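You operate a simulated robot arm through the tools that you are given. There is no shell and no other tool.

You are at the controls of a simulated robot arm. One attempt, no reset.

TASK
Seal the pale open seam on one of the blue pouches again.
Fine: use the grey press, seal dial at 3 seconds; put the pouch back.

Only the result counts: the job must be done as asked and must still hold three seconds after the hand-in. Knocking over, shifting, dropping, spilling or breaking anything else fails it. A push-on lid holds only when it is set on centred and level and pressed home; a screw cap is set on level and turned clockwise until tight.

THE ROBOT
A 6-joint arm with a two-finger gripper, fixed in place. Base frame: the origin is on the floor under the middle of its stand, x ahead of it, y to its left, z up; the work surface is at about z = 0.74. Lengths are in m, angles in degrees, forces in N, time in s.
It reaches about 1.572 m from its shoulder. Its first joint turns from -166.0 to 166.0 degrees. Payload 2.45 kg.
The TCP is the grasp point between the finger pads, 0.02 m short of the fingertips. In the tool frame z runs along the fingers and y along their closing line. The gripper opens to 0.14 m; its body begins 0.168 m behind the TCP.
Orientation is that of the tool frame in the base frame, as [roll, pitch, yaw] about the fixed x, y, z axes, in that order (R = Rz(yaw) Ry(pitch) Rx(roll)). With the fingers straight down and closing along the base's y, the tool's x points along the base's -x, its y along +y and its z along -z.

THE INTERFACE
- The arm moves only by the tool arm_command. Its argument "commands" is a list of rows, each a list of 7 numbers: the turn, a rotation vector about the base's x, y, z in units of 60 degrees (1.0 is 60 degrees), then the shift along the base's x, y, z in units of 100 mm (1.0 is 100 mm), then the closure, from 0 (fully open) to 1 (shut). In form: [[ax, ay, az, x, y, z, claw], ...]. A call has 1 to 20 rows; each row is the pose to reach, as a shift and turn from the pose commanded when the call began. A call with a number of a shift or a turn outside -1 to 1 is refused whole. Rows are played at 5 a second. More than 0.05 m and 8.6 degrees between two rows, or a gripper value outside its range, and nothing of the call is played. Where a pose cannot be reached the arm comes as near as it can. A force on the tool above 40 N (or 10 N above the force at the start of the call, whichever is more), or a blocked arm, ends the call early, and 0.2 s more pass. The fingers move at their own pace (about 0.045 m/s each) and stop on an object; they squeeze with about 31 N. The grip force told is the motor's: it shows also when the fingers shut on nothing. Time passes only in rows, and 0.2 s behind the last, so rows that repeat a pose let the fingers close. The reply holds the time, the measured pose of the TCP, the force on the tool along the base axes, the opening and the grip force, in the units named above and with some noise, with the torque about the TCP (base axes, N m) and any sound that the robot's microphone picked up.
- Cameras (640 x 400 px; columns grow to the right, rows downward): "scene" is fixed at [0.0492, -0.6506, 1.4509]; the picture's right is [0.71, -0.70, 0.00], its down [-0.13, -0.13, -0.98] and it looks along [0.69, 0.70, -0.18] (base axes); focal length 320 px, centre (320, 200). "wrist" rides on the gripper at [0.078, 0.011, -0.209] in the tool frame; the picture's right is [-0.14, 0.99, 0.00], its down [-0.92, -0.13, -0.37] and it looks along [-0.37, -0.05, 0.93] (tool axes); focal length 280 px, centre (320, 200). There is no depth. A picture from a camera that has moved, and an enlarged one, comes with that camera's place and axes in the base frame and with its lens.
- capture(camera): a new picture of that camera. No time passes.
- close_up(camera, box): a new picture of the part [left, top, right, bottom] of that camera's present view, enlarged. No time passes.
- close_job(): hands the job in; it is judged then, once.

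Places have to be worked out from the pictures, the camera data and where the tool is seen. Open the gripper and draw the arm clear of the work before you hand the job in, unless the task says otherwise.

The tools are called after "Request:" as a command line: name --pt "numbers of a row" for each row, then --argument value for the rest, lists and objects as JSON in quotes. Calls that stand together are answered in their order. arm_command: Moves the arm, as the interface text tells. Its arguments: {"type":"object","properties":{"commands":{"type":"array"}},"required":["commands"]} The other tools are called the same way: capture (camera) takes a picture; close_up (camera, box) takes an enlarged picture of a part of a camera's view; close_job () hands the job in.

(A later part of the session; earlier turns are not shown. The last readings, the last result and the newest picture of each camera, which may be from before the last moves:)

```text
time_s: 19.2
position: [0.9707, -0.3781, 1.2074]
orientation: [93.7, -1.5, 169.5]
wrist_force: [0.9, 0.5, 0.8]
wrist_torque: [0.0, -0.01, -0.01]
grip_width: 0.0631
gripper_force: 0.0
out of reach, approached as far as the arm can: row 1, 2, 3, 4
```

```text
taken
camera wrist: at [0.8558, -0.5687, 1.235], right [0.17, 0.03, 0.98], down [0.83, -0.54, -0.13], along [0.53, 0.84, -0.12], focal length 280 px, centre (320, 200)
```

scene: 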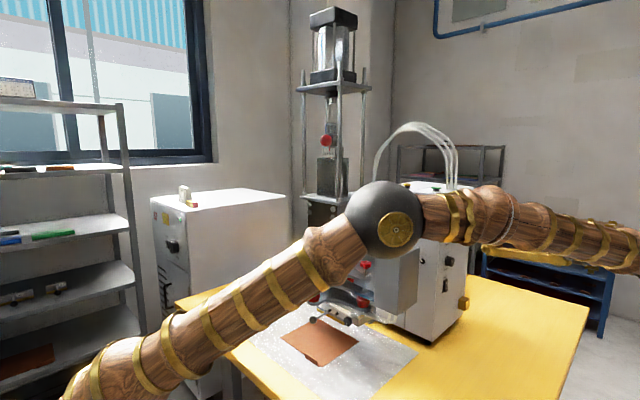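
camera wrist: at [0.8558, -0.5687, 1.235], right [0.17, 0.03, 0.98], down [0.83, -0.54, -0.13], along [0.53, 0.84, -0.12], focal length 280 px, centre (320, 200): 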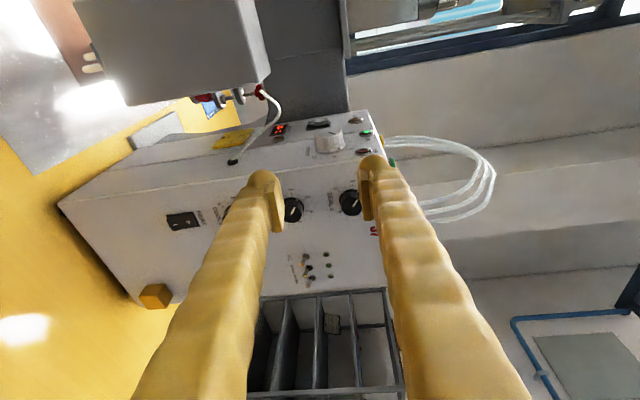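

I estimate shoulder z≈0.91, links ≈0.735/0.53 m, and a wrist-bend limit near 115°. Instead of a pure +y approach, I'll grip the knob with the tool 50° off the knob axis (closing line perpendicular to it) and rotate about base y. I turn to that pre-grasp pose about 10 cm from the knob.

Request:
arm_command --pt "0.004 -0.012 -0.13 0.05 0.1 0.05 0.55" --pt "0.008 -0.025 -0.26 0.1 0.2 0.1 0.55" --pt "0.012 -0.038 -0.39 0.2 0.35 0.15 0.55" --pt "0.016 -0.05 -0.52 0.28 0.5 0.2 0.55" --pt "0.02 -0.063 -0.658 0.35 0.69 0.25 0.55"

Request:
capture --camera "wrist"

Request:
capture --camera "scene"

```text
time_s: 20.4
position: [1.006, -0.309, 1.2311]
orientation: [90.8, 0.9, 129.8]
wrist_force: [0.4, -0.8, -0.1]
wrist_torque: [0.06, -0.06, 0.0]
grip_width: 0.0631
gripper_force: 0.0
```

```text
taken
camera wrist: at [0.7952, -0.3826, 1.2444], right [0.09, -0.08, 0.99], down [0.31, -0.95, -0.11], along [0.95, 0.31, -0.06], focal length 280 px, centre (320, 200)
```

wrist: 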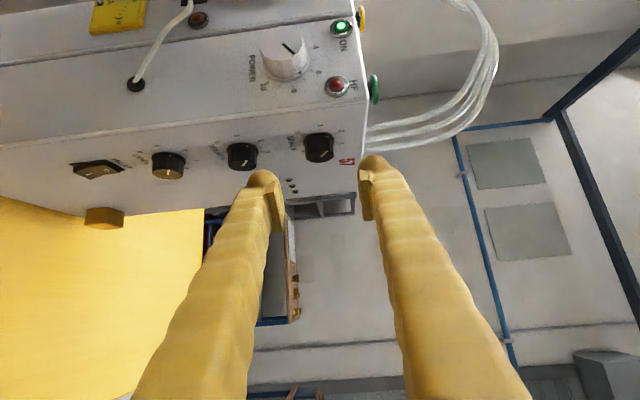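

```text
taken
```

scene: 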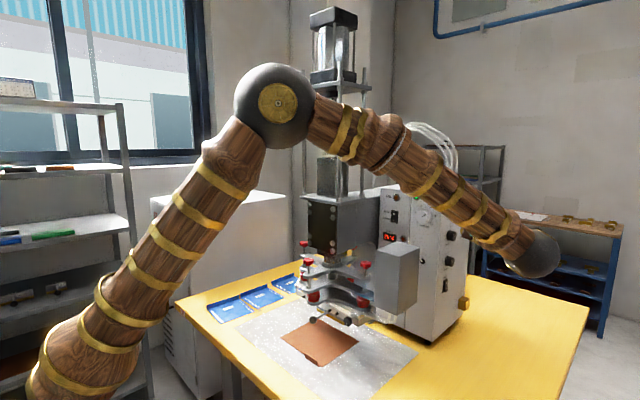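

The pre-grasp pose is reached cleanly. I zoom on the SEAL knob to fine-align before approaching.

Request:
close_up --camera "wrist" --box '[280, 120, 376, 180]'

Request:
close_up --camera "wrist" --box '[240, 120, 400, 220]'

```text
6.67 times, centred on (328, 150) of wrist
camera zoom: at [0.7952, -0.3826, 1.2444], right [0.09, -0.08, 0.99], down [0.31, -0.95, -0.11], along [0.95, 0.31, -0.06], focal length 1869 px, centre (267, 533)
```

zoom: 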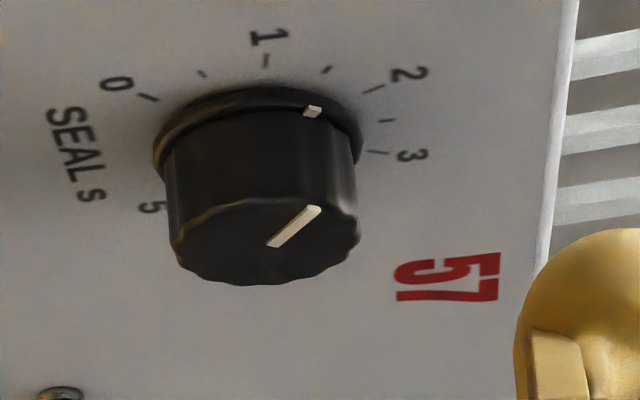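

```text
4.00 times, centred on (320, 170) of wrist
camera zoom: at [0.7952, -0.3826, 1.2444], right [0.09, -0.08, 0.99], down [0.31, -0.95, -0.11], along [0.95, 0.31, -0.06], focal length 1122 px, centre (320, 320)
```

zoom: 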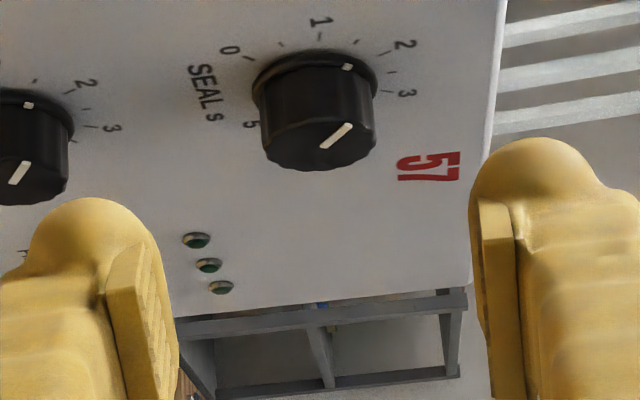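

Knob axis confirmed at x≈1.082, z≈1.230, cap at y≈-0.237, diameter ≈32 mm; the pointer sits at ~1.5 so it needs about +81° clockwise. I pre-rotate the tool -20° about base y to leave turning room, then approach along the tool axis.

Request:
arm_command --pt "0 -0.11 0 0.01 0 -0.09 0.63" --pt "0 -0.22 0 0.03 0 -0.18 0.63" --pt "0 -0.333 0 0.04 0 -0.27 0.63" --pt "0 -0.333 0 0.04 0 -0.27 0.63"

Request:
close_up --camera "wrist" --box '[240, 120, 400, 220]'

```text
time_s: 21.4
position: [1.0093, -0.3084, 1.2053]
orientation: [75.1, 13.7, 127.8]
wrist_force: [0.8, 0.0, 1.1]
wrist_torque: [-0.01, -0.02, -0.02]
grip_width: 0.0516
gripper_force: 0.1
```

```text
4.00 times, centred on (320, 170) of wrist
camera zoom: at [0.8079, -0.3827, 1.1459], right [-0.26, -0.08, 0.96], down [0.32, -0.95, 0.01], along [0.91, 0.31, 0.27], focal length 1122 px, centre (320, 320)
```

zoom: 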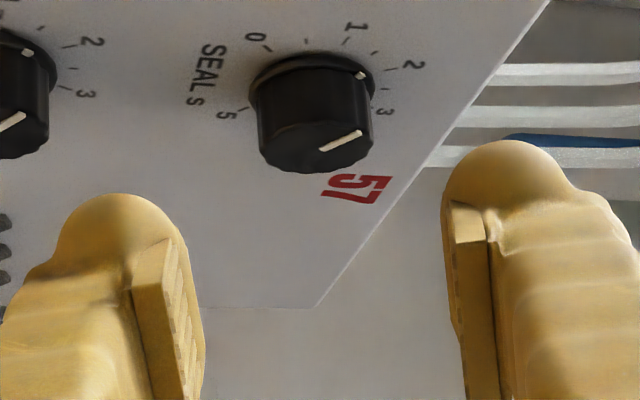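

Alignment is confirmed (knob centre at x 1.083, z 1.230). I advance along the tool axis onto the knob, keeping the tips a few millimetres off the panel.

Request:
arm_command --pt "0 0 0 0.22 0.19 0.075 0.63" --pt "0 0 0 0.44 0.38 0.15 0.63" --pt "0 0 0 0.6 0.52 0.2 0.63" --pt "0 0 0 0.73 0.634 0.247 0.63"

Request:
close_up --camera "wrist" --box '[240, 120, 400, 220]'

```text
time_s: 22.4
position: [1.0823, -0.2466, 1.2293]
orientation: [75.2, 13.6, 127.9]
wrist_force: [0.5, -0.6, -0.3]
wrist_torque: [-0.02, -0.05, -0.01]
grip_width: 0.052
gripper_force: 0.0
```

```text
4.00 times, centred on (320, 170) of wrist
camera zoom: at [0.8816, -0.3212, 1.1698], right [-0.26, -0.08, 0.96], down [0.33, -0.95, 0.01], along [0.91, 0.31, 0.27], focal length 1122 px, centre (320, 320)
```

zoom: 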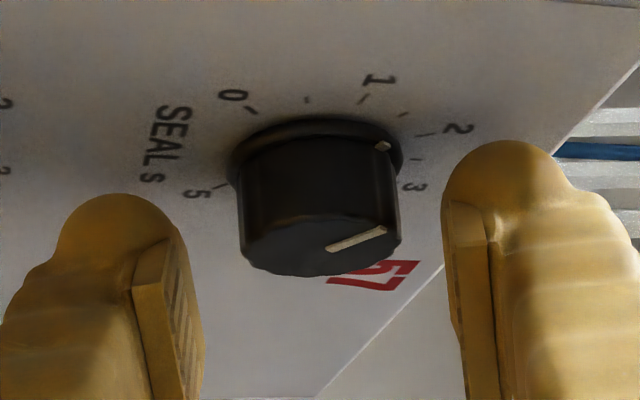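

The knob sits centred between the pads. I ease 3 mm deeper and close on it.

Request:
arm_command --pt "0 0 0 0 0.03 0.005 0.63" --pt "0 0 0 0 0.03 0.005 1" --pt "0 0 0 0 0.03 0.005 1" --pt "0 0 0 0 0.03 0.005 1" --pt "0 0 0 0 0.03 0.005 1"

Request:
close_up --camera "wrist" --box '[240, 120, 400, 220]'

```text
time_s: 23.6
position: [1.0838, -0.2436, 1.2299]
orientation: [75.1, 13.8, 127.9]
wrist_force: [0.2, 3.3, 13.5]
wrist_torque: [0.24, 0.01, 0.05]
grip_width: 0.0316
gripper_force: 44.9
```

```text
4.00 times, centred on (320, 170) of wrist
camera zoom: at [0.8812, -0.3181, 1.1712], right [-0.26, -0.08, 0.96], down [0.33, -0.95, 0.01], along [0.91, 0.31, 0.27], focal length 1122 px, centre (320, 320)
```

zoom: 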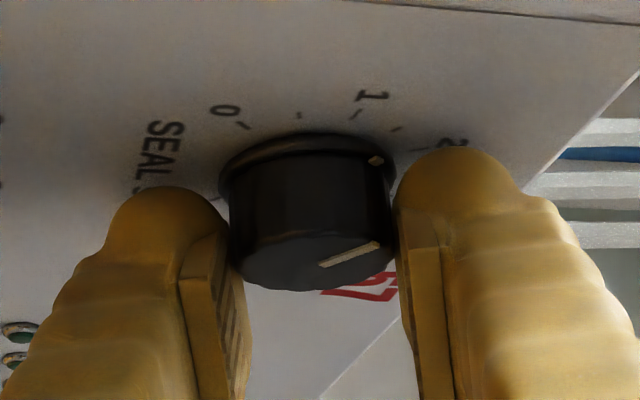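

Gripped (31.6 mm, firm). I turn clockwise (+ about base y) by 40° with a 1 mm upward relief, then check the pointer.

Request:
arm_command --pt "0 0.1 0 -0.01 0 0.01 1" --pt "0 0.2 0 -0.01 0 0.01 1" --pt "0 0.3 0 -0.01 0 0.01 1" --pt "0 0.4 0 -0.01 0 0.01 1" --pt "0 0.5 0 -0.01 0 0.01 1" --pt "0 0.6 0 -0.01 0 0.01 1" --pt "0 0.667 0 -0.01 0 0.01 1"

Request:
close_up --camera "wrist" --box '[240, 120, 400, 220]'

```text
time_s: 25.2
position: [1.0827, -0.2435, 1.2304]
orientation: [106.5, -11.8, 128.4]
wrist_force: [25.4, -11.7, 4.2]
wrist_torque: [0.0, -0.02, -0.56]
grip_width: 0.0318
gripper_force: 44.4
```

```text
4.00 times, centred on (320, 170) of wrist
camera zoom: at [0.8895, -0.318, 1.3152], right [0.42, -0.08, 0.9], down [0.25, -0.95, -0.21], along [0.87, 0.31, -0.38], focal length 1122 px, centre (320, 320)
```

zoom: 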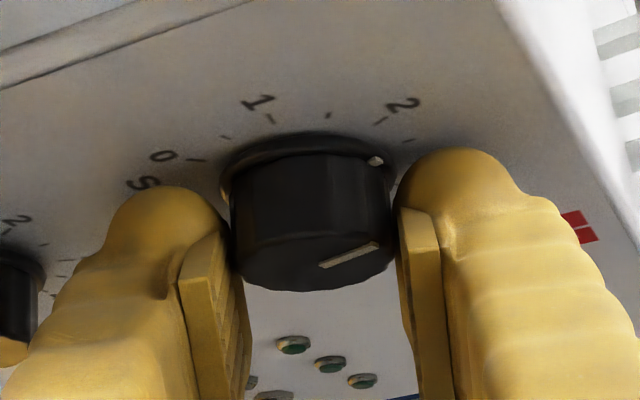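

The knob turns with the grip (pointer now just past 2). There is some side force in +x, so I relieve by ~1.5 mm while turning another 34°.

Request:
arm_command --pt "0 0.08 0 0.15 -0.05 0 1" --pt "0 0.18 0 0.15 -0.05 0 1" --pt "0 0.28 0 0.15 -0.05 0 1" --pt "0 0.38 0 0.15 -0.05 0 1" --pt "0 0.48 0 0.15 -0.05 0 1" --pt "0 0.567 0 0.15 -0.05 0 1"

Request:
close_up --camera "wrist" --box '[240, 120, 400, 220]'

Request:
close_up --camera "wrist" --box '[280, 130, 360, 180]'

```text
time_s: 25.6
position: [1.0924, -0.2431, 1.2255]
orientation: [109.9, -14.3, 128.1]
wrist_force: [3.6, -0.3, 3.2]
wrist_torque: [-0.03, 0.08, -0.1]
grip_width: 0.0292
gripper_force: 44.7
stopped in row 2: the force on the tool passed its limit at 79 N (the readings are from after the stop); the commanded pose is now the measured one
```

```text
4.00 times, centred on (320, 170) of wrist
camera zoom: at [0.9069, -0.3203, 1.3245], right [0.49, -0.08, 0.87], down [0.24, -0.94, -0.22], along [0.84, 0.32, -0.44], focal length 1122 px, centre (320, 320)
```

zoom: 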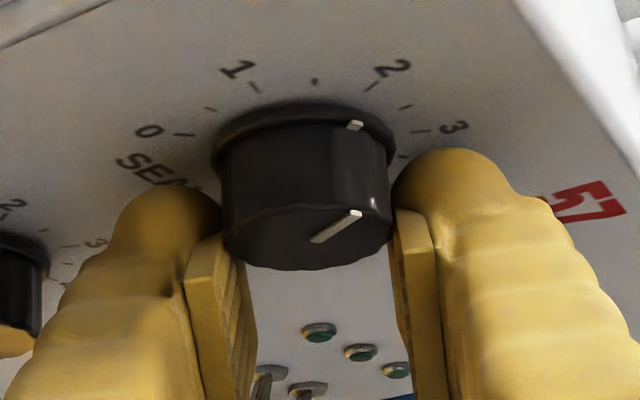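

```text
8.00 times, centred on (320, 155) of wrist
camera zoom: at [0.9069, -0.3203, 1.3245], right [0.49, -0.08, 0.87], down [0.24, -0.94, -0.22], along [0.84, 0.32, -0.44], focal length 2243 px, centre (320, 560)
```

zoom: 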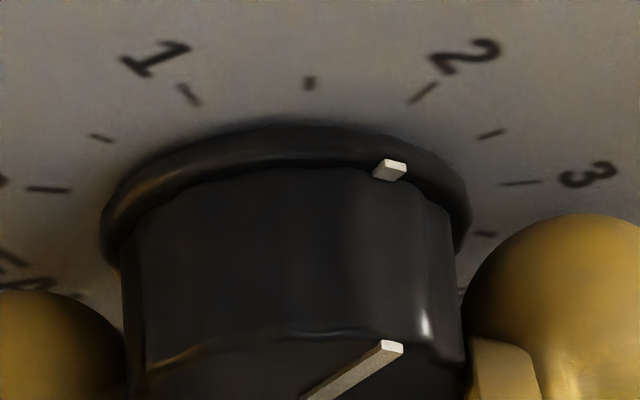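

The call stopped on force — likely the fingertips were rubbing the panel (y-force was showing). The pointer is now about 2.3. I open and back off to re-centre and re-grip slightly shallower.

Request:
arm_command --pt "0 0 0 0 0 0 0.63" --pt "0 0 0 0 0 0 0.63" --pt "0 0 0 -0.15 -0.2 0.05 0.63" --pt "0 0 0 -0.4 -0.45 0.15 0.63" --pt "0 0 0 -0.6 -0.65 0.25 0.63"

Request:
close_up --camera "wrist" --box '[240, 120, 400, 220]'

Request:
close_up --camera "wrist" --box '[290, 130, 354, 170]'

```text
time_s: 26.8
position: [1.0321, -0.3083, 1.2499]
orientation: [109.9, -14.4, 128.2]
wrist_force: [0.4, -0.4, 0.9]
wrist_torque: [0.03, -0.05, 0.0]
grip_width: 0.0518
gripper_force: 0.1
```

```text
4.00 times, centred on (320, 170) of wrist
camera zoom: at [0.847, -0.385, 1.3491], right [0.49, -0.08, 0.87], down [0.24, -0.94, -0.22], along [0.84, 0.32, -0.44], focal length 1122 px, centre (320, 320)
```

zoom: 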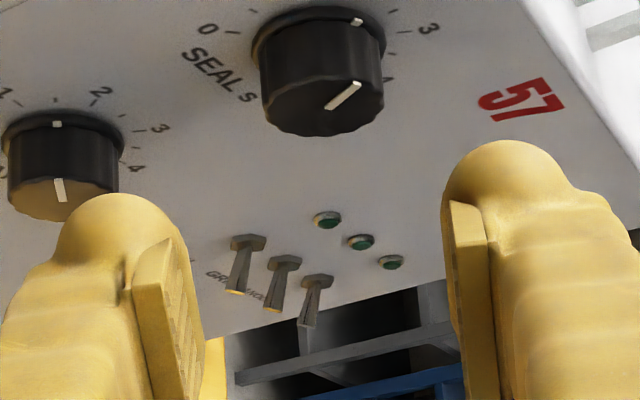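

```text
10.00 times, centred on (322, 150) of wrist
camera zoom: at [0.847, -0.385, 1.3491], right [0.49, -0.08, 0.87], down [0.24, -0.94, -0.22], along [0.84, 0.32, -0.44], focal length 2804 px, centre (300, 700)
```

zoom: 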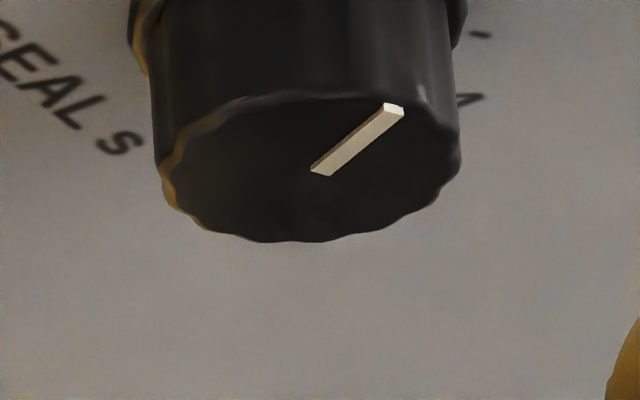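

I look at the dial with its whole scale.

Request:
close_up --camera "wrist" --box '[272, 100, 368, 160]'

Request:
close_up --camera "scene" --box '[436, 195, 484, 225]'

```text
6.67 times, centred on (320, 130) of wrist
camera zoom: at [0.847, -0.385, 1.3491], right [0.49, -0.08, 0.87], down [0.24, -0.94, -0.22], along [0.84, 0.32, -0.44], focal length 1869 px, centre (320, 667)
```

zoom: 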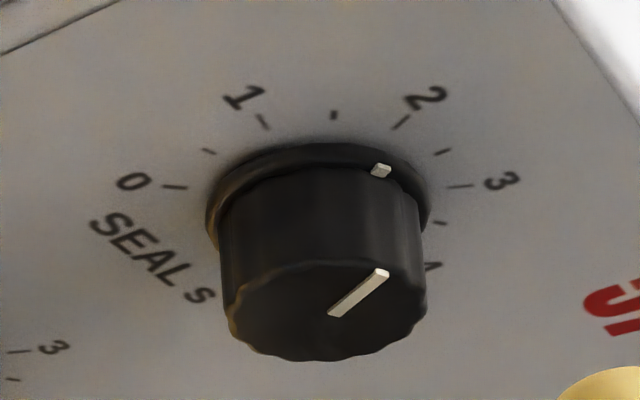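

```text
13.33 times, centred on (460, 210) of scene
camera zoom: at [0.0492, -0.6506, 1.4509], right [0.71, -0.7, 0.0], down [-0.13, -0.13, -0.98], along [0.69, 0.7, -0.18], focal length 4271 px, centre (-1547, 67)
```

zoom: 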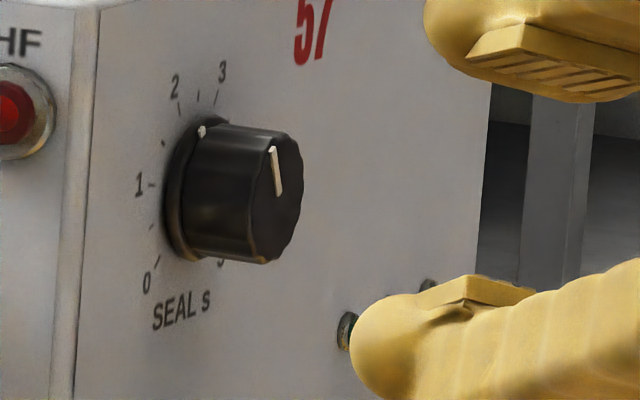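

Working through the geometry, the dial centre is at (1.0842, 1.2318) and the pointer is now about 2.05 (it slipped back on release). I rotate the tool back, then re-approach with the corrected centre, 2–3 mm shallower.

Request:
arm_command --pt "0 -0.13 0 0 0.03 -0.06 0.63" --pt "0 -0.26 0 0.0 0.06 -0.12 0.63" --pt "0 -0.39 0 0.01 0.09 -0.18 0.63" --pt "0 -0.52 0 0.01 0.12 -0.24 0.63" --pt "0 -0.65 0 0.02 0.14 -0.3 0.63" --pt "0 -0.75 0 0.02 0.15 -0.36 0.63" --pt "0 -0.75 0 0.02 0.15 -0.36 0.63"

Request:
close_up --camera "wrist" --box '[272, 120, 368, 180]'

```text
time_s: 28.4
position: [1.034, -0.2958, 1.2142]
orientation: [74.7, 14.3, 128.2]
wrist_force: [0.5, -0.1, 0.7]
wrist_torque: [0.02, -0.02, -0.05]
grip_width: 0.0517
gripper_force: 0.0
```

```text
6.67 times, centred on (320, 150) of wrist
camera zoom: at [0.8335, -0.3707, 1.1525], right [-0.27, -0.08, 0.96], down [0.33, -0.94, 0.02], along [0.9, 0.32, 0.28], focal length 1869 px, centre (320, 533)
```

zoom: 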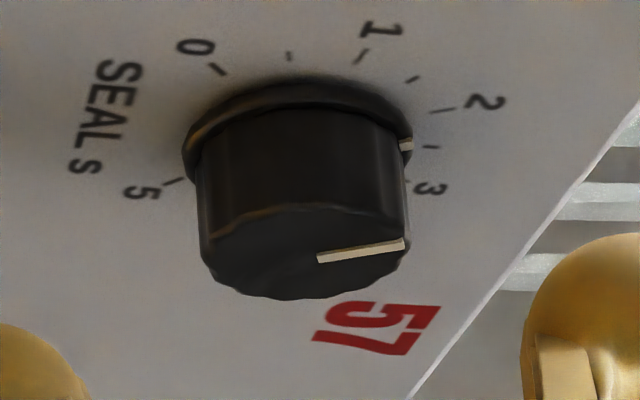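

Pointer reads ≈2.03 and the centre estimate holds. I move in to (1.084, -0.246, 1.232) and close.

Request:
arm_command --pt "0 0 0 0.15 0.15 0.06 0.63" --pt "0 0 0 0.33 0.33 0.12 0.63" --pt "0 0 0 0.5 0.498 0.176 0.63" --pt "0 0 0 0.502 0.498 0.176 0.63" --pt "0 0 0 0.502 0.498 0.176 1" --pt "0 0 0 0.502 0.498 0.176 1" --pt "0 0 0 0.502 0.498 0.176 1"

```text
time_s: 30.0
position: [1.0843, -0.2445, 1.2302]
orientation: [74.9, 14.3, 128.2]
wrist_force: [3.8, 2.7, -2.1]
wrist_torque: [0.0, -0.01, 0.0]
grip_width: 0.0313
gripper_force: 38.1
```

Gripped with low side forces. I turn 26° clockwise and check.

Request:
arm_command --pt "0 0.07 0 0 0 0 1" --pt "0 0.14 0 0 0 0 1" --pt "0 0.21 0 0 0 0 1" --pt "0 0.28 0 0 0 0 1" --pt "0 0.35 0 0 0 0 1" --pt "0 0.433 0 0 0 0 1"

Request:
close_up --camera "wrist" --box '[240, 120, 400, 220]'

```text
time_s: 31.4
position: [1.0839, -0.2444, 1.2295]
orientation: [95.2, -2.4, 130.3]
wrist_force: [8.4, 5.4, -28.8]
wrist_torque: [-0.45, -0.1, -0.19]
grip_width: 0.0309
gripper_force: 44.9
```

```text
4.00 times, centred on (320, 170) of wrist
camera zoom: at [0.878, -0.3203, 1.264], right [0.18, -0.08, 0.98], down [0.3, -0.94, -0.13], along [0.94, 0.32, -0.15], focal length 1122 px, centre (320, 320)
```

zoom: 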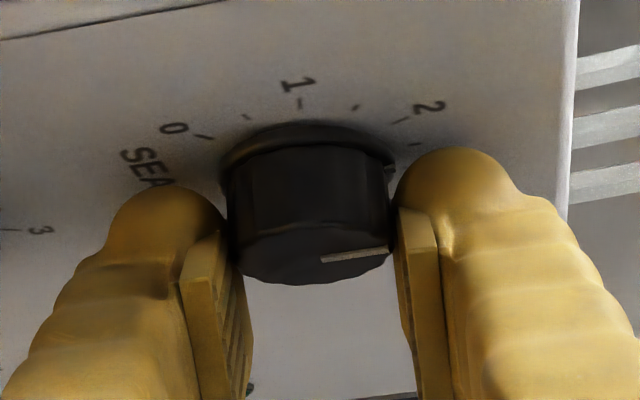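

The knob moved with the grip again. A -z force of ~29 N shows my command is ~2 mm high, so I lower 2 mm while turning another 13°.

Request:
arm_command --pt "0 0 0 0 0 -0.1 1" --pt "0 0 0 0 0 -0.2 1" --pt "0 0.07 0 0 0 -0.2 1" --pt "0 0.14 0 0 0 -0.2 1" --pt "0 0.217 0 0 0 -0.2 1"

Request:
close_up --camera "wrist" --box '[240, 120, 400, 220]'

```text
time_s: 31.9
position: [1.0862, -0.2433, 1.2301]
orientation: [94.5, -1.9, 130.2]
wrist_force: [-3.3, 3.5, 1.2]
wrist_torque: [0.09, 0.01, 0.12]
grip_width: 0.031
gripper_force: 44.7
stopped in row 2: the force on the tool passed its limit at 54 N (the readings are from after the stop); the commanded pose is now the measured one
```

```text
4.00 times, centred on (320, 170) of wrist
camera zoom: at [0.8774, -0.32, 1.2608], right [0.17, -0.08, 0.98], down [0.3, -0.94, -0.13], along [0.94, 0.32, -0.14], focal length 1122 px, centre (320, 320)
```

zoom: 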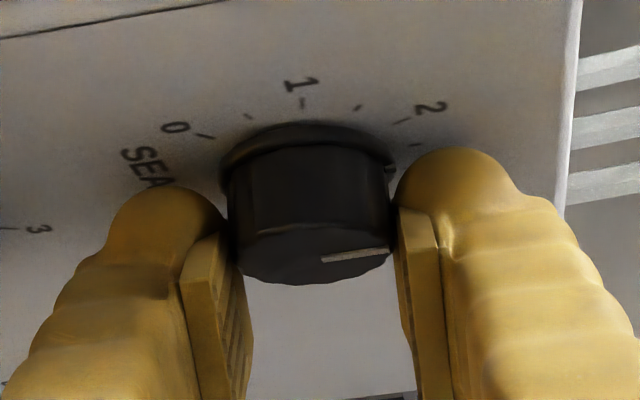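

It relaxed after the stop (readings near zero) and the knob held at about 2.46. I continue in smaller steps, watching the forces.

Request:
arm_command --pt "0 0.04 0 0 0 0 1" --pt "0 0.08 0 0 0 0 1" --pt "0 0.12 0 0 0 0 1" --pt "0 0.16 0 0 0 0 1"

```text
time_s: 32.9
position: [1.0852, -0.2434, 1.2299]
orientation: [102.0, -8.1, 129.6]
wrist_force: [-10.9, -0.4, -3.6]
wrist_torque: [-0.04, 0.0, 0.25]
grip_width: 0.0309
gripper_force: 45.0
```

Turning is smooth; Fx is -10.9 N. I add a 0.5 mm shift in +x while turning another ~8°, to learn which way relieves it.

Request:
arm_command --pt "0 0 0 0.05 0 0 1" --pt "0 0.045 0 0.05 0 0 1" --pt "0 0.09 0 0.05 0 0 1" --pt "0 0.135 0 0.05 0 0 1"

Request:
close_up --camera "wrist" --box '[240, 120, 400, 220]'

```text
time_s: 33.7
position: [1.0907, -0.2454, 1.2273]
orientation: [105.4, -11.0, 129.1]
wrist_force: [-7.1, -0.8, 0.1]
wrist_torque: [0.03, 0.0, 0.04]
grip_width: 0.0293
gripper_force: 45.5
stopped in row 3: the force on the tool passed its limit at 42 N (the readings are from after the stop); the commanded pose is now the measured one
```

```text
4.00 times, centred on (320, 170) of wrist
camera zoom: at [0.8959, -0.3203, 1.3081], right [0.4, -0.08, 0.91], down [0.26, -0.94, -0.2], along [0.88, 0.32, -0.36], focal length 1122 px, centre (320, 320)
```

zoom: 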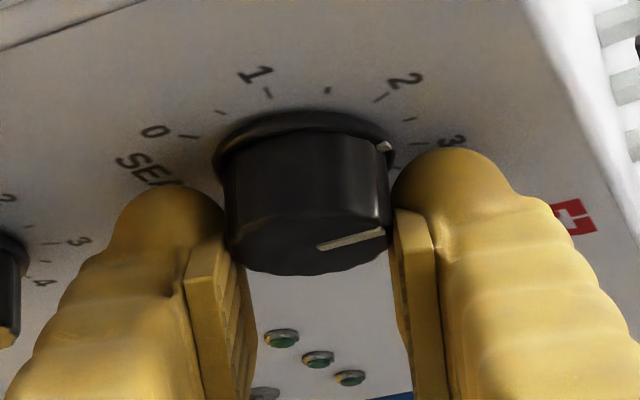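

Another slip: with the tool 50° off-axis, only the pad edge is on the knob, which squeezes out. The pointer is at ≈2.54. I'll open, back off, and re-approach with the tool only ~25° off the knob axis so the knob sits mid-pad.

Request:
arm_command --pt "0 0 0 0 0 0 0.63" --pt "0 0 0 0 0 0 0.63" --pt "0 0 0 -0.2 -0.2 0.07 0.63" --pt "0 0 0 -0.5 -0.5 0.17 0.63" --pt "0 -0.12 0 -0.6 -0.7 0.17 0.63" --pt "0 -0.24 0 -0.6 -0.7 0.1 0.63" --pt "0 -0.36 0 -0.6 -0.7 0.05 0.63"

Request:
arm_command --pt "0 0 0.11 0.05 -0.05 0 0.63" --pt "0 0 0.22 0.1 -0.1 0 0.63" --pt "0 0 0.33 0.15 -0.12 0 0.63" --pt "0 0 0.43 0.2 -0.15 0 0.63"

Request:
capture --camera "wrist"

Request:
close_up --camera "wrist" --box '[240, 120, 400, 220]'

```text
time_s: 35.3
position: [1.0303, -0.3144, 1.2349]
orientation: [88.7, 3.0, 130.3]
wrist_force: [0.7, -0.1, 0.2]
wrist_torque: [-0.05, 0.05, 0.0]
grip_width: 0.0518
gripper_force: 0.1
```

```text
time_s: 36.3
position: [1.0509, -0.3304, 1.2332]
orientation: [88.8, 3.0, 156.1]
wrist_force: [0.2, 0.2, 1.2]
wrist_torque: [-0.16, 0.08, -0.05]
grip_width: 0.0518
gripper_force: 0.0
```

```text
taken
camera wrist: at [0.8938, -0.4898, 1.2371], right [0.07, -0.05, 1.0], down [0.7, -0.71, -0.09], along [0.71, 0.7, -0.01], focal length 280 px, centre (320, 200)
```

wrist: 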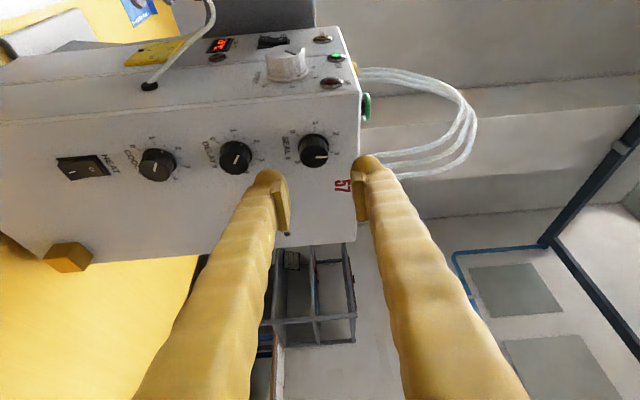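

```text
4.00 times, centred on (320, 170) of wrist
camera zoom: at [0.8938, -0.4898, 1.2371], right [0.07, -0.05, 1.0], down [0.7, -0.71, -0.09], along [0.71, 0.7, -0.01], focal length 1122 px, centre (320, 320)
```

zoom: 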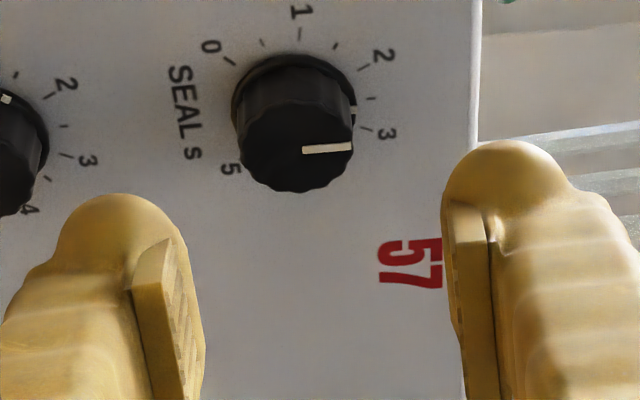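

Much better view: pointer at about 2.55. I approach along this 24° axis to (1.081, -0.245, 1.2315) and close.

Request:
arm_command --pt "0 0 0 0.1 0.3 -0.005 0.63" --pt "0 0 0 0.2 0.55 -0.01 0.63" --pt "0 0 0 0.28 0.75 -0.015 0.63" --pt "0 0 0 0.3 0.855 -0.017 0.63" --pt "0 0 0 0.3 0.855 -0.017 0.63"

Request:
close_up --camera "wrist" --box '[240, 120, 400, 220]'

```text
time_s: 37.5
position: [1.0808, -0.2447, 1.2307]
orientation: [88.7, 2.8, 156.1]
wrist_force: [0.5, 0.1, -0.8]
wrist_torque: [0.02, 0.01, -0.01]
grip_width: 0.0516
gripper_force: 0.1
```

```text
4.00 times, centred on (320, 170) of wrist
camera zoom: at [0.9241, -0.4038, 1.2344], right [0.07, -0.05, 1.0], down [0.7, -0.71, -0.09], along [0.71, 0.7, -0.01], focal length 1122 px, centre (320, 320)
```

zoom: 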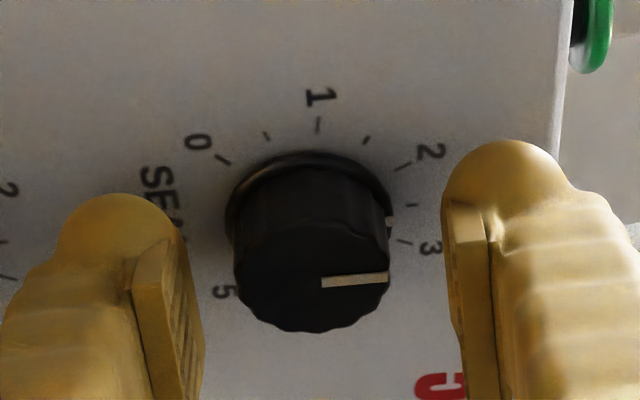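

Relative to the TCP in this picture, the knob is ~1 mm low and ~1 mm toward -x. I correct by (-3, 0, -1.2) mm and close.

Request:
arm_command --pt "0 0 0 -0.03 0 -0.012 0.63" --pt "0 0 0 -0.03 0 -0.012 0.63" --pt "0 0 0 -0.03 0 -0.012 1" --pt "0 0 0 -0.03 0 -0.012 1" --pt "0 0 0 -0.03 0 -0.012 1"

Request:
close_up --camera "wrist" --box '[240, 120, 400, 220]'

```text
time_s: 38.7
position: [1.0782, -0.244, 1.2297]
orientation: [88.8, 2.9, 156.0]
wrist_force: [-0.5, 1.0, -0.4]
wrist_torque: [0.0, 0.03, 0.04]
grip_width: 0.0318
gripper_force: 38.7
```

```text
4.00 times, centred on (320, 170) of wrist
camera zoom: at [0.9211, -0.404, 1.2332], right [0.07, -0.05, 1.0], down [0.7, -0.71, -0.09], along [0.71, 0.7, -0.01], focal length 1122 px, centre (320, 320)
```

zoom: 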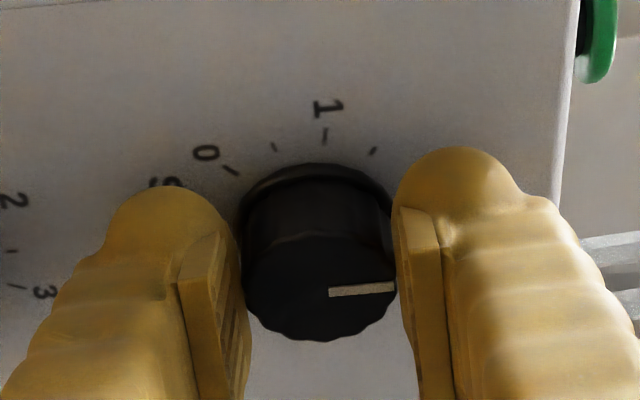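

Now centred with near-zero forces; the pointer measures +1.7° from vertical (2.53) and 3 s is at +27°. I turn 20° with a tiny arc correction, then re-measure.

Request:
arm_command --pt "0 0.067 0 0 0 0.002 1" --pt "0 0.133 0 0 0 0.004 1" --pt "0 0.2 0 0.001 0 0.006 1" --pt "0 0.267 0 0.002 0 0.008 1" --pt "0 0.333 0 0.002 0 0.01 1"

Request:
close_up --camera "wrist" --box '[240, 120, 400, 220]'

```text
time_s: 39.9
position: [1.0783, -0.2433, 1.2316]
orientation: [97.1, -15.2, 155.1]
wrist_force: [14.3, -3.5, 10.0]
wrist_torque: [0.2, -0.09, 0.06]
grip_width: 0.0314
gripper_force: 45.4
```

```text
4.00 times, centred on (320, 170) of wrist
camera zoom: at [0.9314, -0.4039, 1.288], right [0.41, -0.05, 0.91], down [0.63, -0.71, -0.32], along [0.67, 0.7, -0.26], focal length 1122 px, centre (320, 320)
```

zoom: 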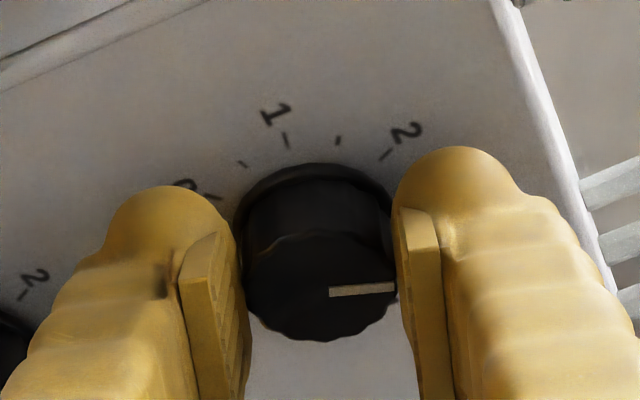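

Pointer now at +21.9° (≈2.9) and tracking the grip. I turn the remaining ~5.3°.

Request:
arm_command --pt "0 0.03 0 0 0 0.001 1" --pt "0 0.06 0 0 0 0.002 1" --pt "0 0.09 0 0 0 0.003 1" --pt "0 0.09 0 0 0 0.003 1"

Request:
close_up --camera "wrist" --box '[240, 120, 400, 220]'

```text
time_s: 40.9
position: [1.079, -0.2443, 1.2312]
orientation: [99.6, -20.1, 154.3]
wrist_force: [23.5, -14.7, 26.4]
wrist_torque: [0.13, -0.12, -0.37]
grip_width: 0.0316
gripper_force: 45.2
```

```text
4.00 times, centred on (320, 170) of wrist
camera zoom: at [0.9372, -0.4037, 1.3018], right [0.49, -0.05, 0.87], down [0.59, -0.71, -0.38], along [0.64, 0.7, -0.32], focal length 1122 px, centre (320, 320)
```

zoom: 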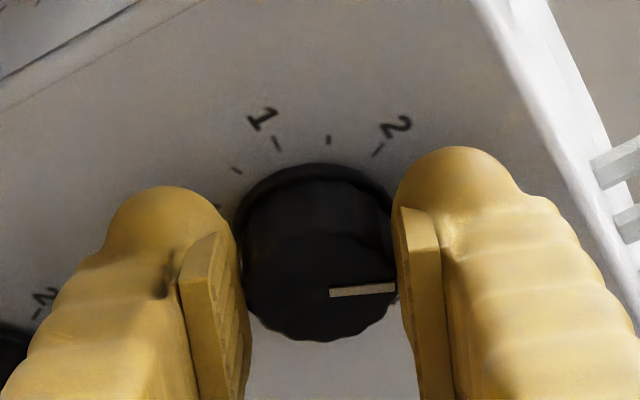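

The pointer now measures +27.3° — right at 3. I release gently and back out along the tool axis to verify.

Request:
arm_command --pt "0 0 0 0 0 0 0.7" --pt "0 0 0 0 0 0 0.63" --pt "0 0 0 0 0 0 0.63" --pt "0 0 0 -0.1 -0.3 0.03 0.63" --pt "0 0 0 -0.22 -0.6 0.06 0.63" --pt "0 0 0 -0.33 -0.9 0.09 0.63"

Request:
close_up --camera "wrist" --box '[264, 110, 360, 170]'

Request:
close_up --camera "scene" --box '[436, 195, 484, 225]'

```text
time_s: 42.3
position: [1.044, -0.3325, 1.2395]
orientation: [99.6, -20.2, 154.4]
wrist_force: [0.8, 0.4, 0.0]
wrist_torque: [-0.05, -0.01, 0.01]
grip_width: 0.0518
gripper_force: 0.0
```

```text
6.67 times, centred on (312, 140) of wrist
camera zoom: at [0.9036, -0.4935, 1.3095], right [0.49, -0.05, 0.87], down [0.59, -0.71, -0.38], along [0.64, 0.7, -0.32], focal length 1869 px, centre (373, 600)
```

zoom: 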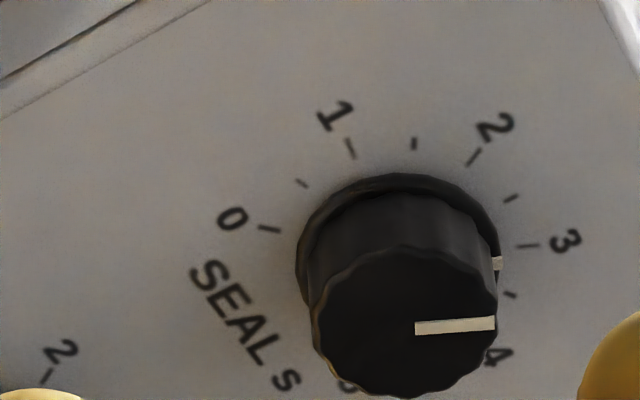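

```text
13.33 times, centred on (460, 210) of scene
camera zoom: at [0.0492, -0.6506, 1.4509], right [0.71, -0.7, 0.0], down [-0.13, -0.13, -0.98], along [0.69, 0.7, -0.18], focal length 4271 px, centre (-1547, 67)
```

zoom: 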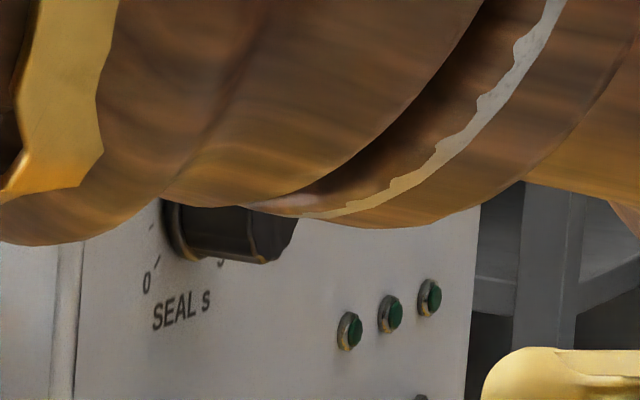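

The SEAL dial reads 3 (pointer +26–28°, tick at +27°). Now I withdraw from the box and bring the tool back to pointing down, moving toward the robot in free space.

Request:
arm_command --pt "0 0 0 -0.3 -0.15 0.05 0.5" --pt "-0.122 0.052 0 -0.6 -0.25 0.1 0.5" --pt "-0.245 0.104 0 -0.8 -0.3 0.15 0.5" --pt "-0.368 0.156 0 -1.0 -0.35 0.2 0.5" --pt "-0.49 0.208 0 -1.0 -0.4 0.25 0.5" --pt "-0.613 0.26 0 -1.0 -0.4 0.3 0.5"

Request:
arm_command --pt "-0.122 0.052 0 -0.3 0 0.0 0.5" --pt "-0.245 0.104 0 -0.6 0 0.0 0.5" --pt "-0.368 0.156 0 -0.8 0 0.0 0.5" --pt "-0.49 0.208 0 -1.0 0 0.0 0.5" --pt "-0.606 0.257 0 -1.0 0 0.0 0.5"

Request:
close_up --camera "scene" --box '[436, 195, 484, 225]'

Request:
capture --camera "scene"

```text
time_s: 43.7
position: [0.9446, -0.3738, 1.2691]
orientation: [140.9, -13.6, 141.8]
wrist_force: [-0.5, -1.4, 0.4]
wrist_torque: [0.05, 0.02, -0.01]
grip_width: 0.0699
gripper_force: 0.2
```

```text
time_s: 44.9
position: [0.845, -0.3732, 1.2701]
orientation: [178.8, -1.1, 136.7]
wrist_force: [0.6, -0.9, -1.1]
wrist_torque: [0.03, 0.02, -0.01]
grip_width: 0.07
gripper_force: 0.1
```

```text
13.33 times, centred on (460, 210) of scene
camera zoom: at [0.0492, -0.6506, 1.4509], right [0.71, -0.7, 0.0], down [-0.13, -0.13, -0.98], along [0.69, 0.7, -0.18], focal length 4271 px, centre (-1547, 67)
```

zoom: 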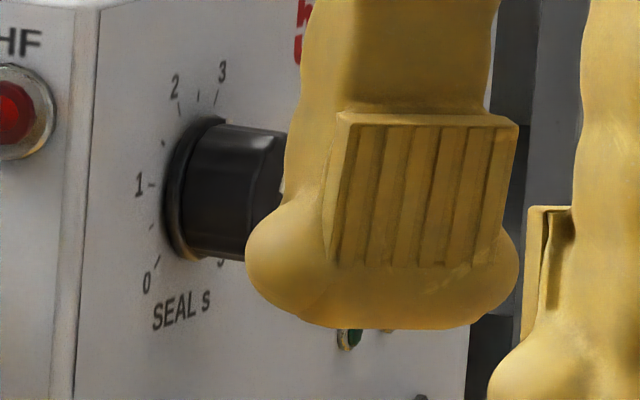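

```text
taken
```

scene: 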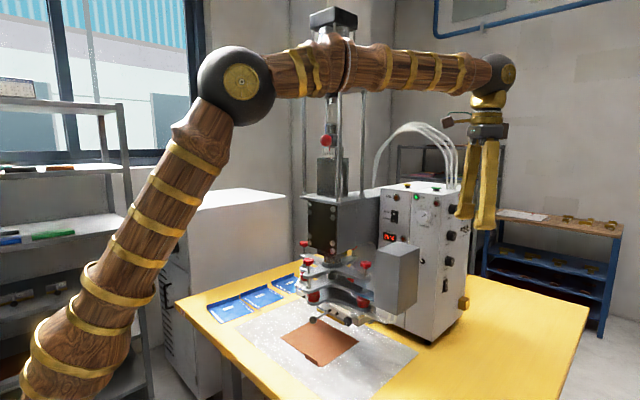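

The fingertip geometry is now clear (pads ≈33×26 mm with rounded tips). I swing across in front of the press at x≈0.58, z≈1.27 toward the pouches, squaring the yaw on the way.

Request:
arm_command --pt "0 0 0.12 -0.4 0.1 0 0.5" --pt "0 0 0.24 -0.8 0.2 0 0.5" --pt "0 0 0.36 -1.0 0.3 0 0.5" --pt "0 0 0.48 -1.0 0.5 0 0.5" --pt "0 0 0.6 -1.0 0.6 0 0.5" --pt "0 0 0.722 -1.0 0.7 0 0.5"

Request:
arm_command --pt "0 0 0 -0.4 0.2 0 0.5" --pt "0 0 0 -0.8 0.4 0 0.5" --pt "0 0 0 -1.0 0.7 0 0.5" --pt "0 0 0 -1.0 1.0 0 0.5"

Request:
arm_command --pt "0 0 0 -0.2 0.45 0 0.5" --pt "0 0 0 -0.4 0.9 0 0.5" --pt "0 0 0 -0.5 1.0 0 0.5"

Request:
arm_command --pt "0 0 0 0 0.45 0 0.5" --pt "0 0 0 0 0.9 0 0.5" --pt "0 0 0 0 1.0 0 0.5"

Request:
arm_command --pt "0 0 0 0 0.45 0 0.5" --pt "0 0 0 0 0.9 0 0.5" --pt "0 0 0 0 1.0 0 0.5"

Request:
close_up --camera "scene" --box '[436, 195, 484, 225]'

```text
time_s: 46.3
position: [0.7448, -0.303, 1.2708]
orientation: [178.7, -1.3, -180.0]
wrist_force: [-0.1, 0.4, 1.2]
wrist_torque: [0.02, -0.02, 0.01]
grip_width: 0.07
gripper_force: 0.0
```

```text
time_s: 47.3
position: [0.6471, -0.2048, 1.27]
orientation: [178.7, -1.2, -179.7]
wrist_force: [0.1, 0.2, 0.2]
wrist_torque: [0.05, -0.01, -0.01]
grip_width: 0.0702
gripper_force: 0.1
```

```text
time_s: 48.1
position: [0.5957, -0.1054, 1.2693]
orientation: [178.7, -1.3, 180.0]
wrist_force: [-0.8, -0.1, -0.7]
wrist_torque: [-0.02, -0.01, 0.04]
grip_width: 0.0699
gripper_force: 0.0
```

```text
time_s: 48.9
position: [0.5927, -0.0036, 1.2703]
orientation: [178.7, -1.2, 180.0]
wrist_force: [-0.9, -0.7, -0.1]
wrist_torque: [0.03, 0.01, 0.02]
grip_width: 0.0697
gripper_force: 0.1
```

```text
time_s: 49.7
position: [0.5938, 0.097, 1.272]
orientation: [178.7, -1.2, 179.9]
wrist_force: [-0.4, 0.3, -0.1]
wrist_torque: [0.02, 0.02, 0.01]
grip_width: 0.07
gripper_force: 0.1
```

```text
13.33 times, centred on (460, 210) of scene
camera zoom: at [0.0492, -0.6506, 1.4509], right [0.71, -0.7, 0.0], down [-0.13, -0.13, -0.98], along [0.69, 0.7, -0.18], focal length 4271 px, centre (-1547, 67)
```

zoom: 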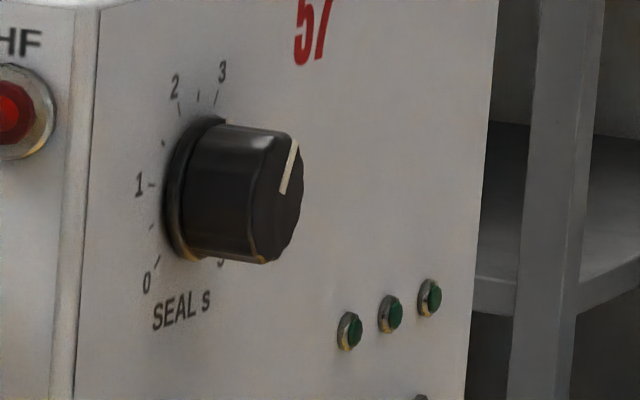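

Dial confirmed at 3 from the scene camera. I continue toward the pouches, descending to get a close look.

Request:
arm_command --pt "0.01 0.01 0 -0.1 0.45 -0.1 0.5" --pt "0.02 0.02 0 -0.2 0.9 -0.2 0.5" --pt "0.02 0.02 0 -0.3 1.0 -0.3 0.5"

Request:
arm_command --pt "0 0 0 0 0.45 -0.2 0.5" --pt "0 0 0 0 0.9 -0.4 0.5" --pt "0 0 0 0 1.0 -0.7 0.5"

Request:
arm_command --pt "0 0 0 0 0.4 -0.2 0.5" --pt "0 0 0 0 0.8 -0.4 0.5" --pt "0 0 0 0 1.0 -0.6 0.5"

Request:
capture --camera "wrist"

Request:
capture --camera "scene"

```text
time_s: 50.5
position: [0.5623, 0.1985, 1.2414]
orientation: [177.5, -2.4, -180.0]
wrist_force: [0.1, -0.1, 0.7]
wrist_torque: [0.01, 0.01, 0.01]
grip_width: 0.0701
gripper_force: 0.1
```

```text
time_s: 51.3
position: [0.5646, 0.2955, 1.17]
orientation: [177.5, -2.3, -179.9]
wrist_force: [0.3, -0.9, 1.4]
wrist_torque: [-0.02, 0.03, -0.02]
grip_width: 0.07
gripper_force: 0.0
```

```text
time_s: 52.1
position: [0.5628, 0.3955, 1.1104]
orientation: [177.4, -2.4, -179.9]
wrist_force: [0.2, 0.5, -0.5]
wrist_torque: [0.03, 0.03, 0.0]
grip_width: 0.07
gripper_force: 0.1
```

```text
taken
camera wrist: at [0.4945, 0.3963, 1.3238], right [0.14, 0.99, 0.04], down [0.94, -0.14, 0.32], along [0.33, -0.01, -0.95], focal length 280 px, centre (320, 200)
```

wrist: 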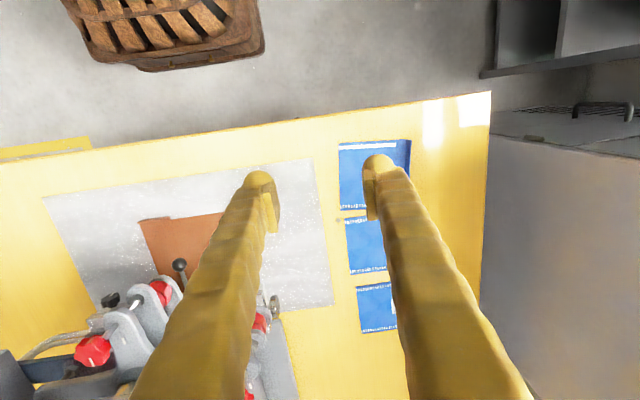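

```text
taken
```

scene: 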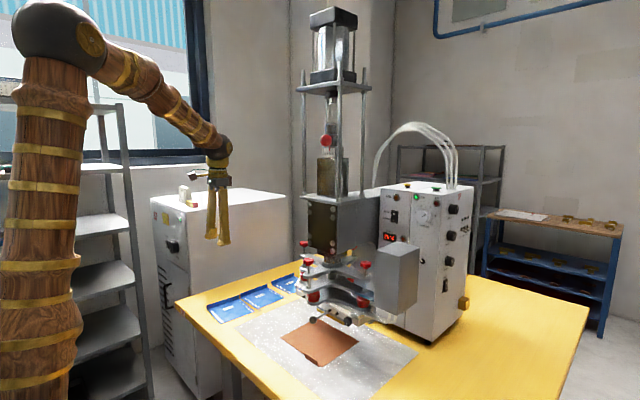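

Clear view of the pouch row. I enlarge the target pouch and correct the small tool tilt next.

Request:
close_up --camera "wrist" --box '[330, 130, 426, 190]'

Request:
close_up --camera "wrist" --box '[330, 180, 426, 240]'

Request:
close_up --camera "scene" --box '[200, 280, 264, 320]'

Request:
close_up --camera "scene" --box '[160, 140, 256, 260]'

```text
6.67 times, centred on (378, 160) of wrist
camera zoom: at [0.4945, 0.3963, 1.3238], right [0.14, 0.99, 0.04], down [0.94, -0.14, 0.32], along [0.33, -0.01, -0.95], focal length 1869 px, centre (-67, 467)
```

zoom: 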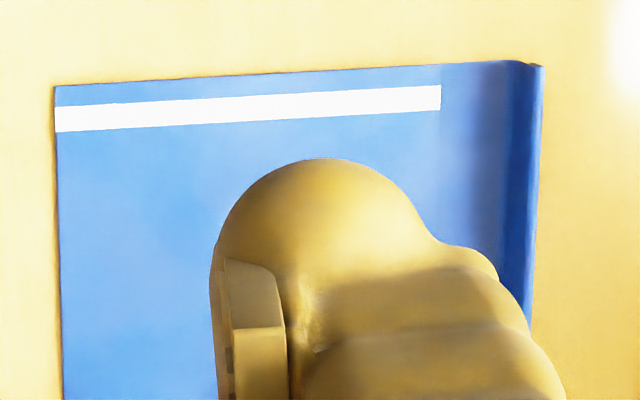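

```text
6.67 times, centred on (378, 210) of wrist
camera zoom: at [0.4945, 0.3963, 1.3238], right [0.14, 0.99, 0.04], down [0.94, -0.14, 0.32], along [0.33, -0.01, -0.95], focal length 1869 px, centre (-67, 133)
```

zoom: 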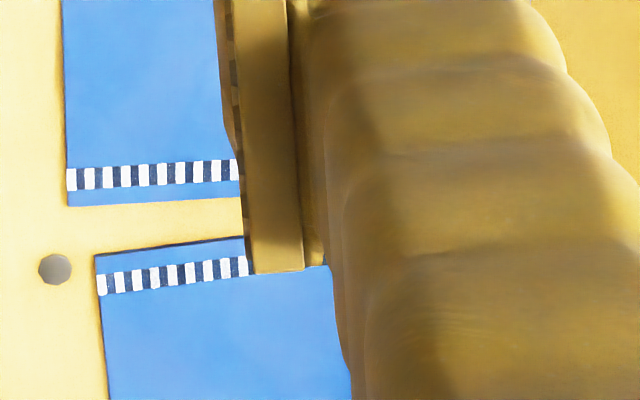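

```text
10.00 times, centred on (232, 300) of scene
camera zoom: at [0.0492, -0.6506, 1.4509], right [0.71, -0.7, 0.0], down [-0.13, -0.13, -0.98], along [0.69, 0.7, -0.18], focal length 3203 px, centre (1200, -800)
```

zoom: 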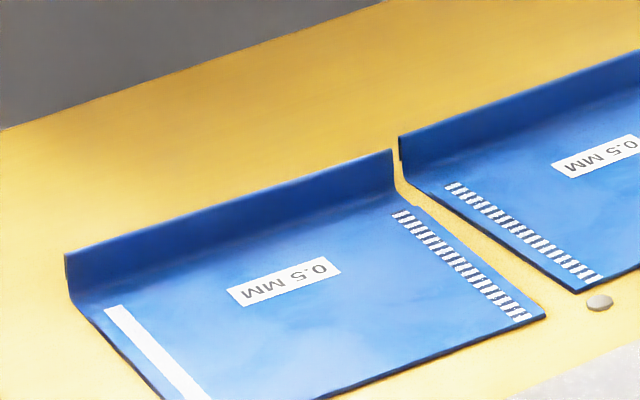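

```text
3.33 times, centred on (208, 200) of scene
camera zoom: at [0.0492, -0.6506, 1.4509], right [0.71, -0.7, 0.0], down [-0.13, -0.13, -0.98], along [0.69, 0.7, -0.18], focal length 1068 px, centre (693, 200)
```

zoom: 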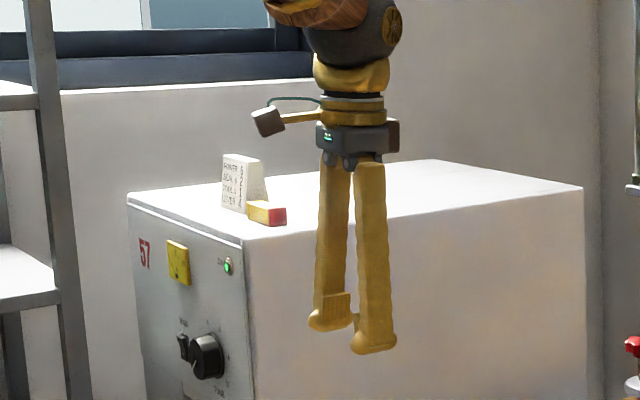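

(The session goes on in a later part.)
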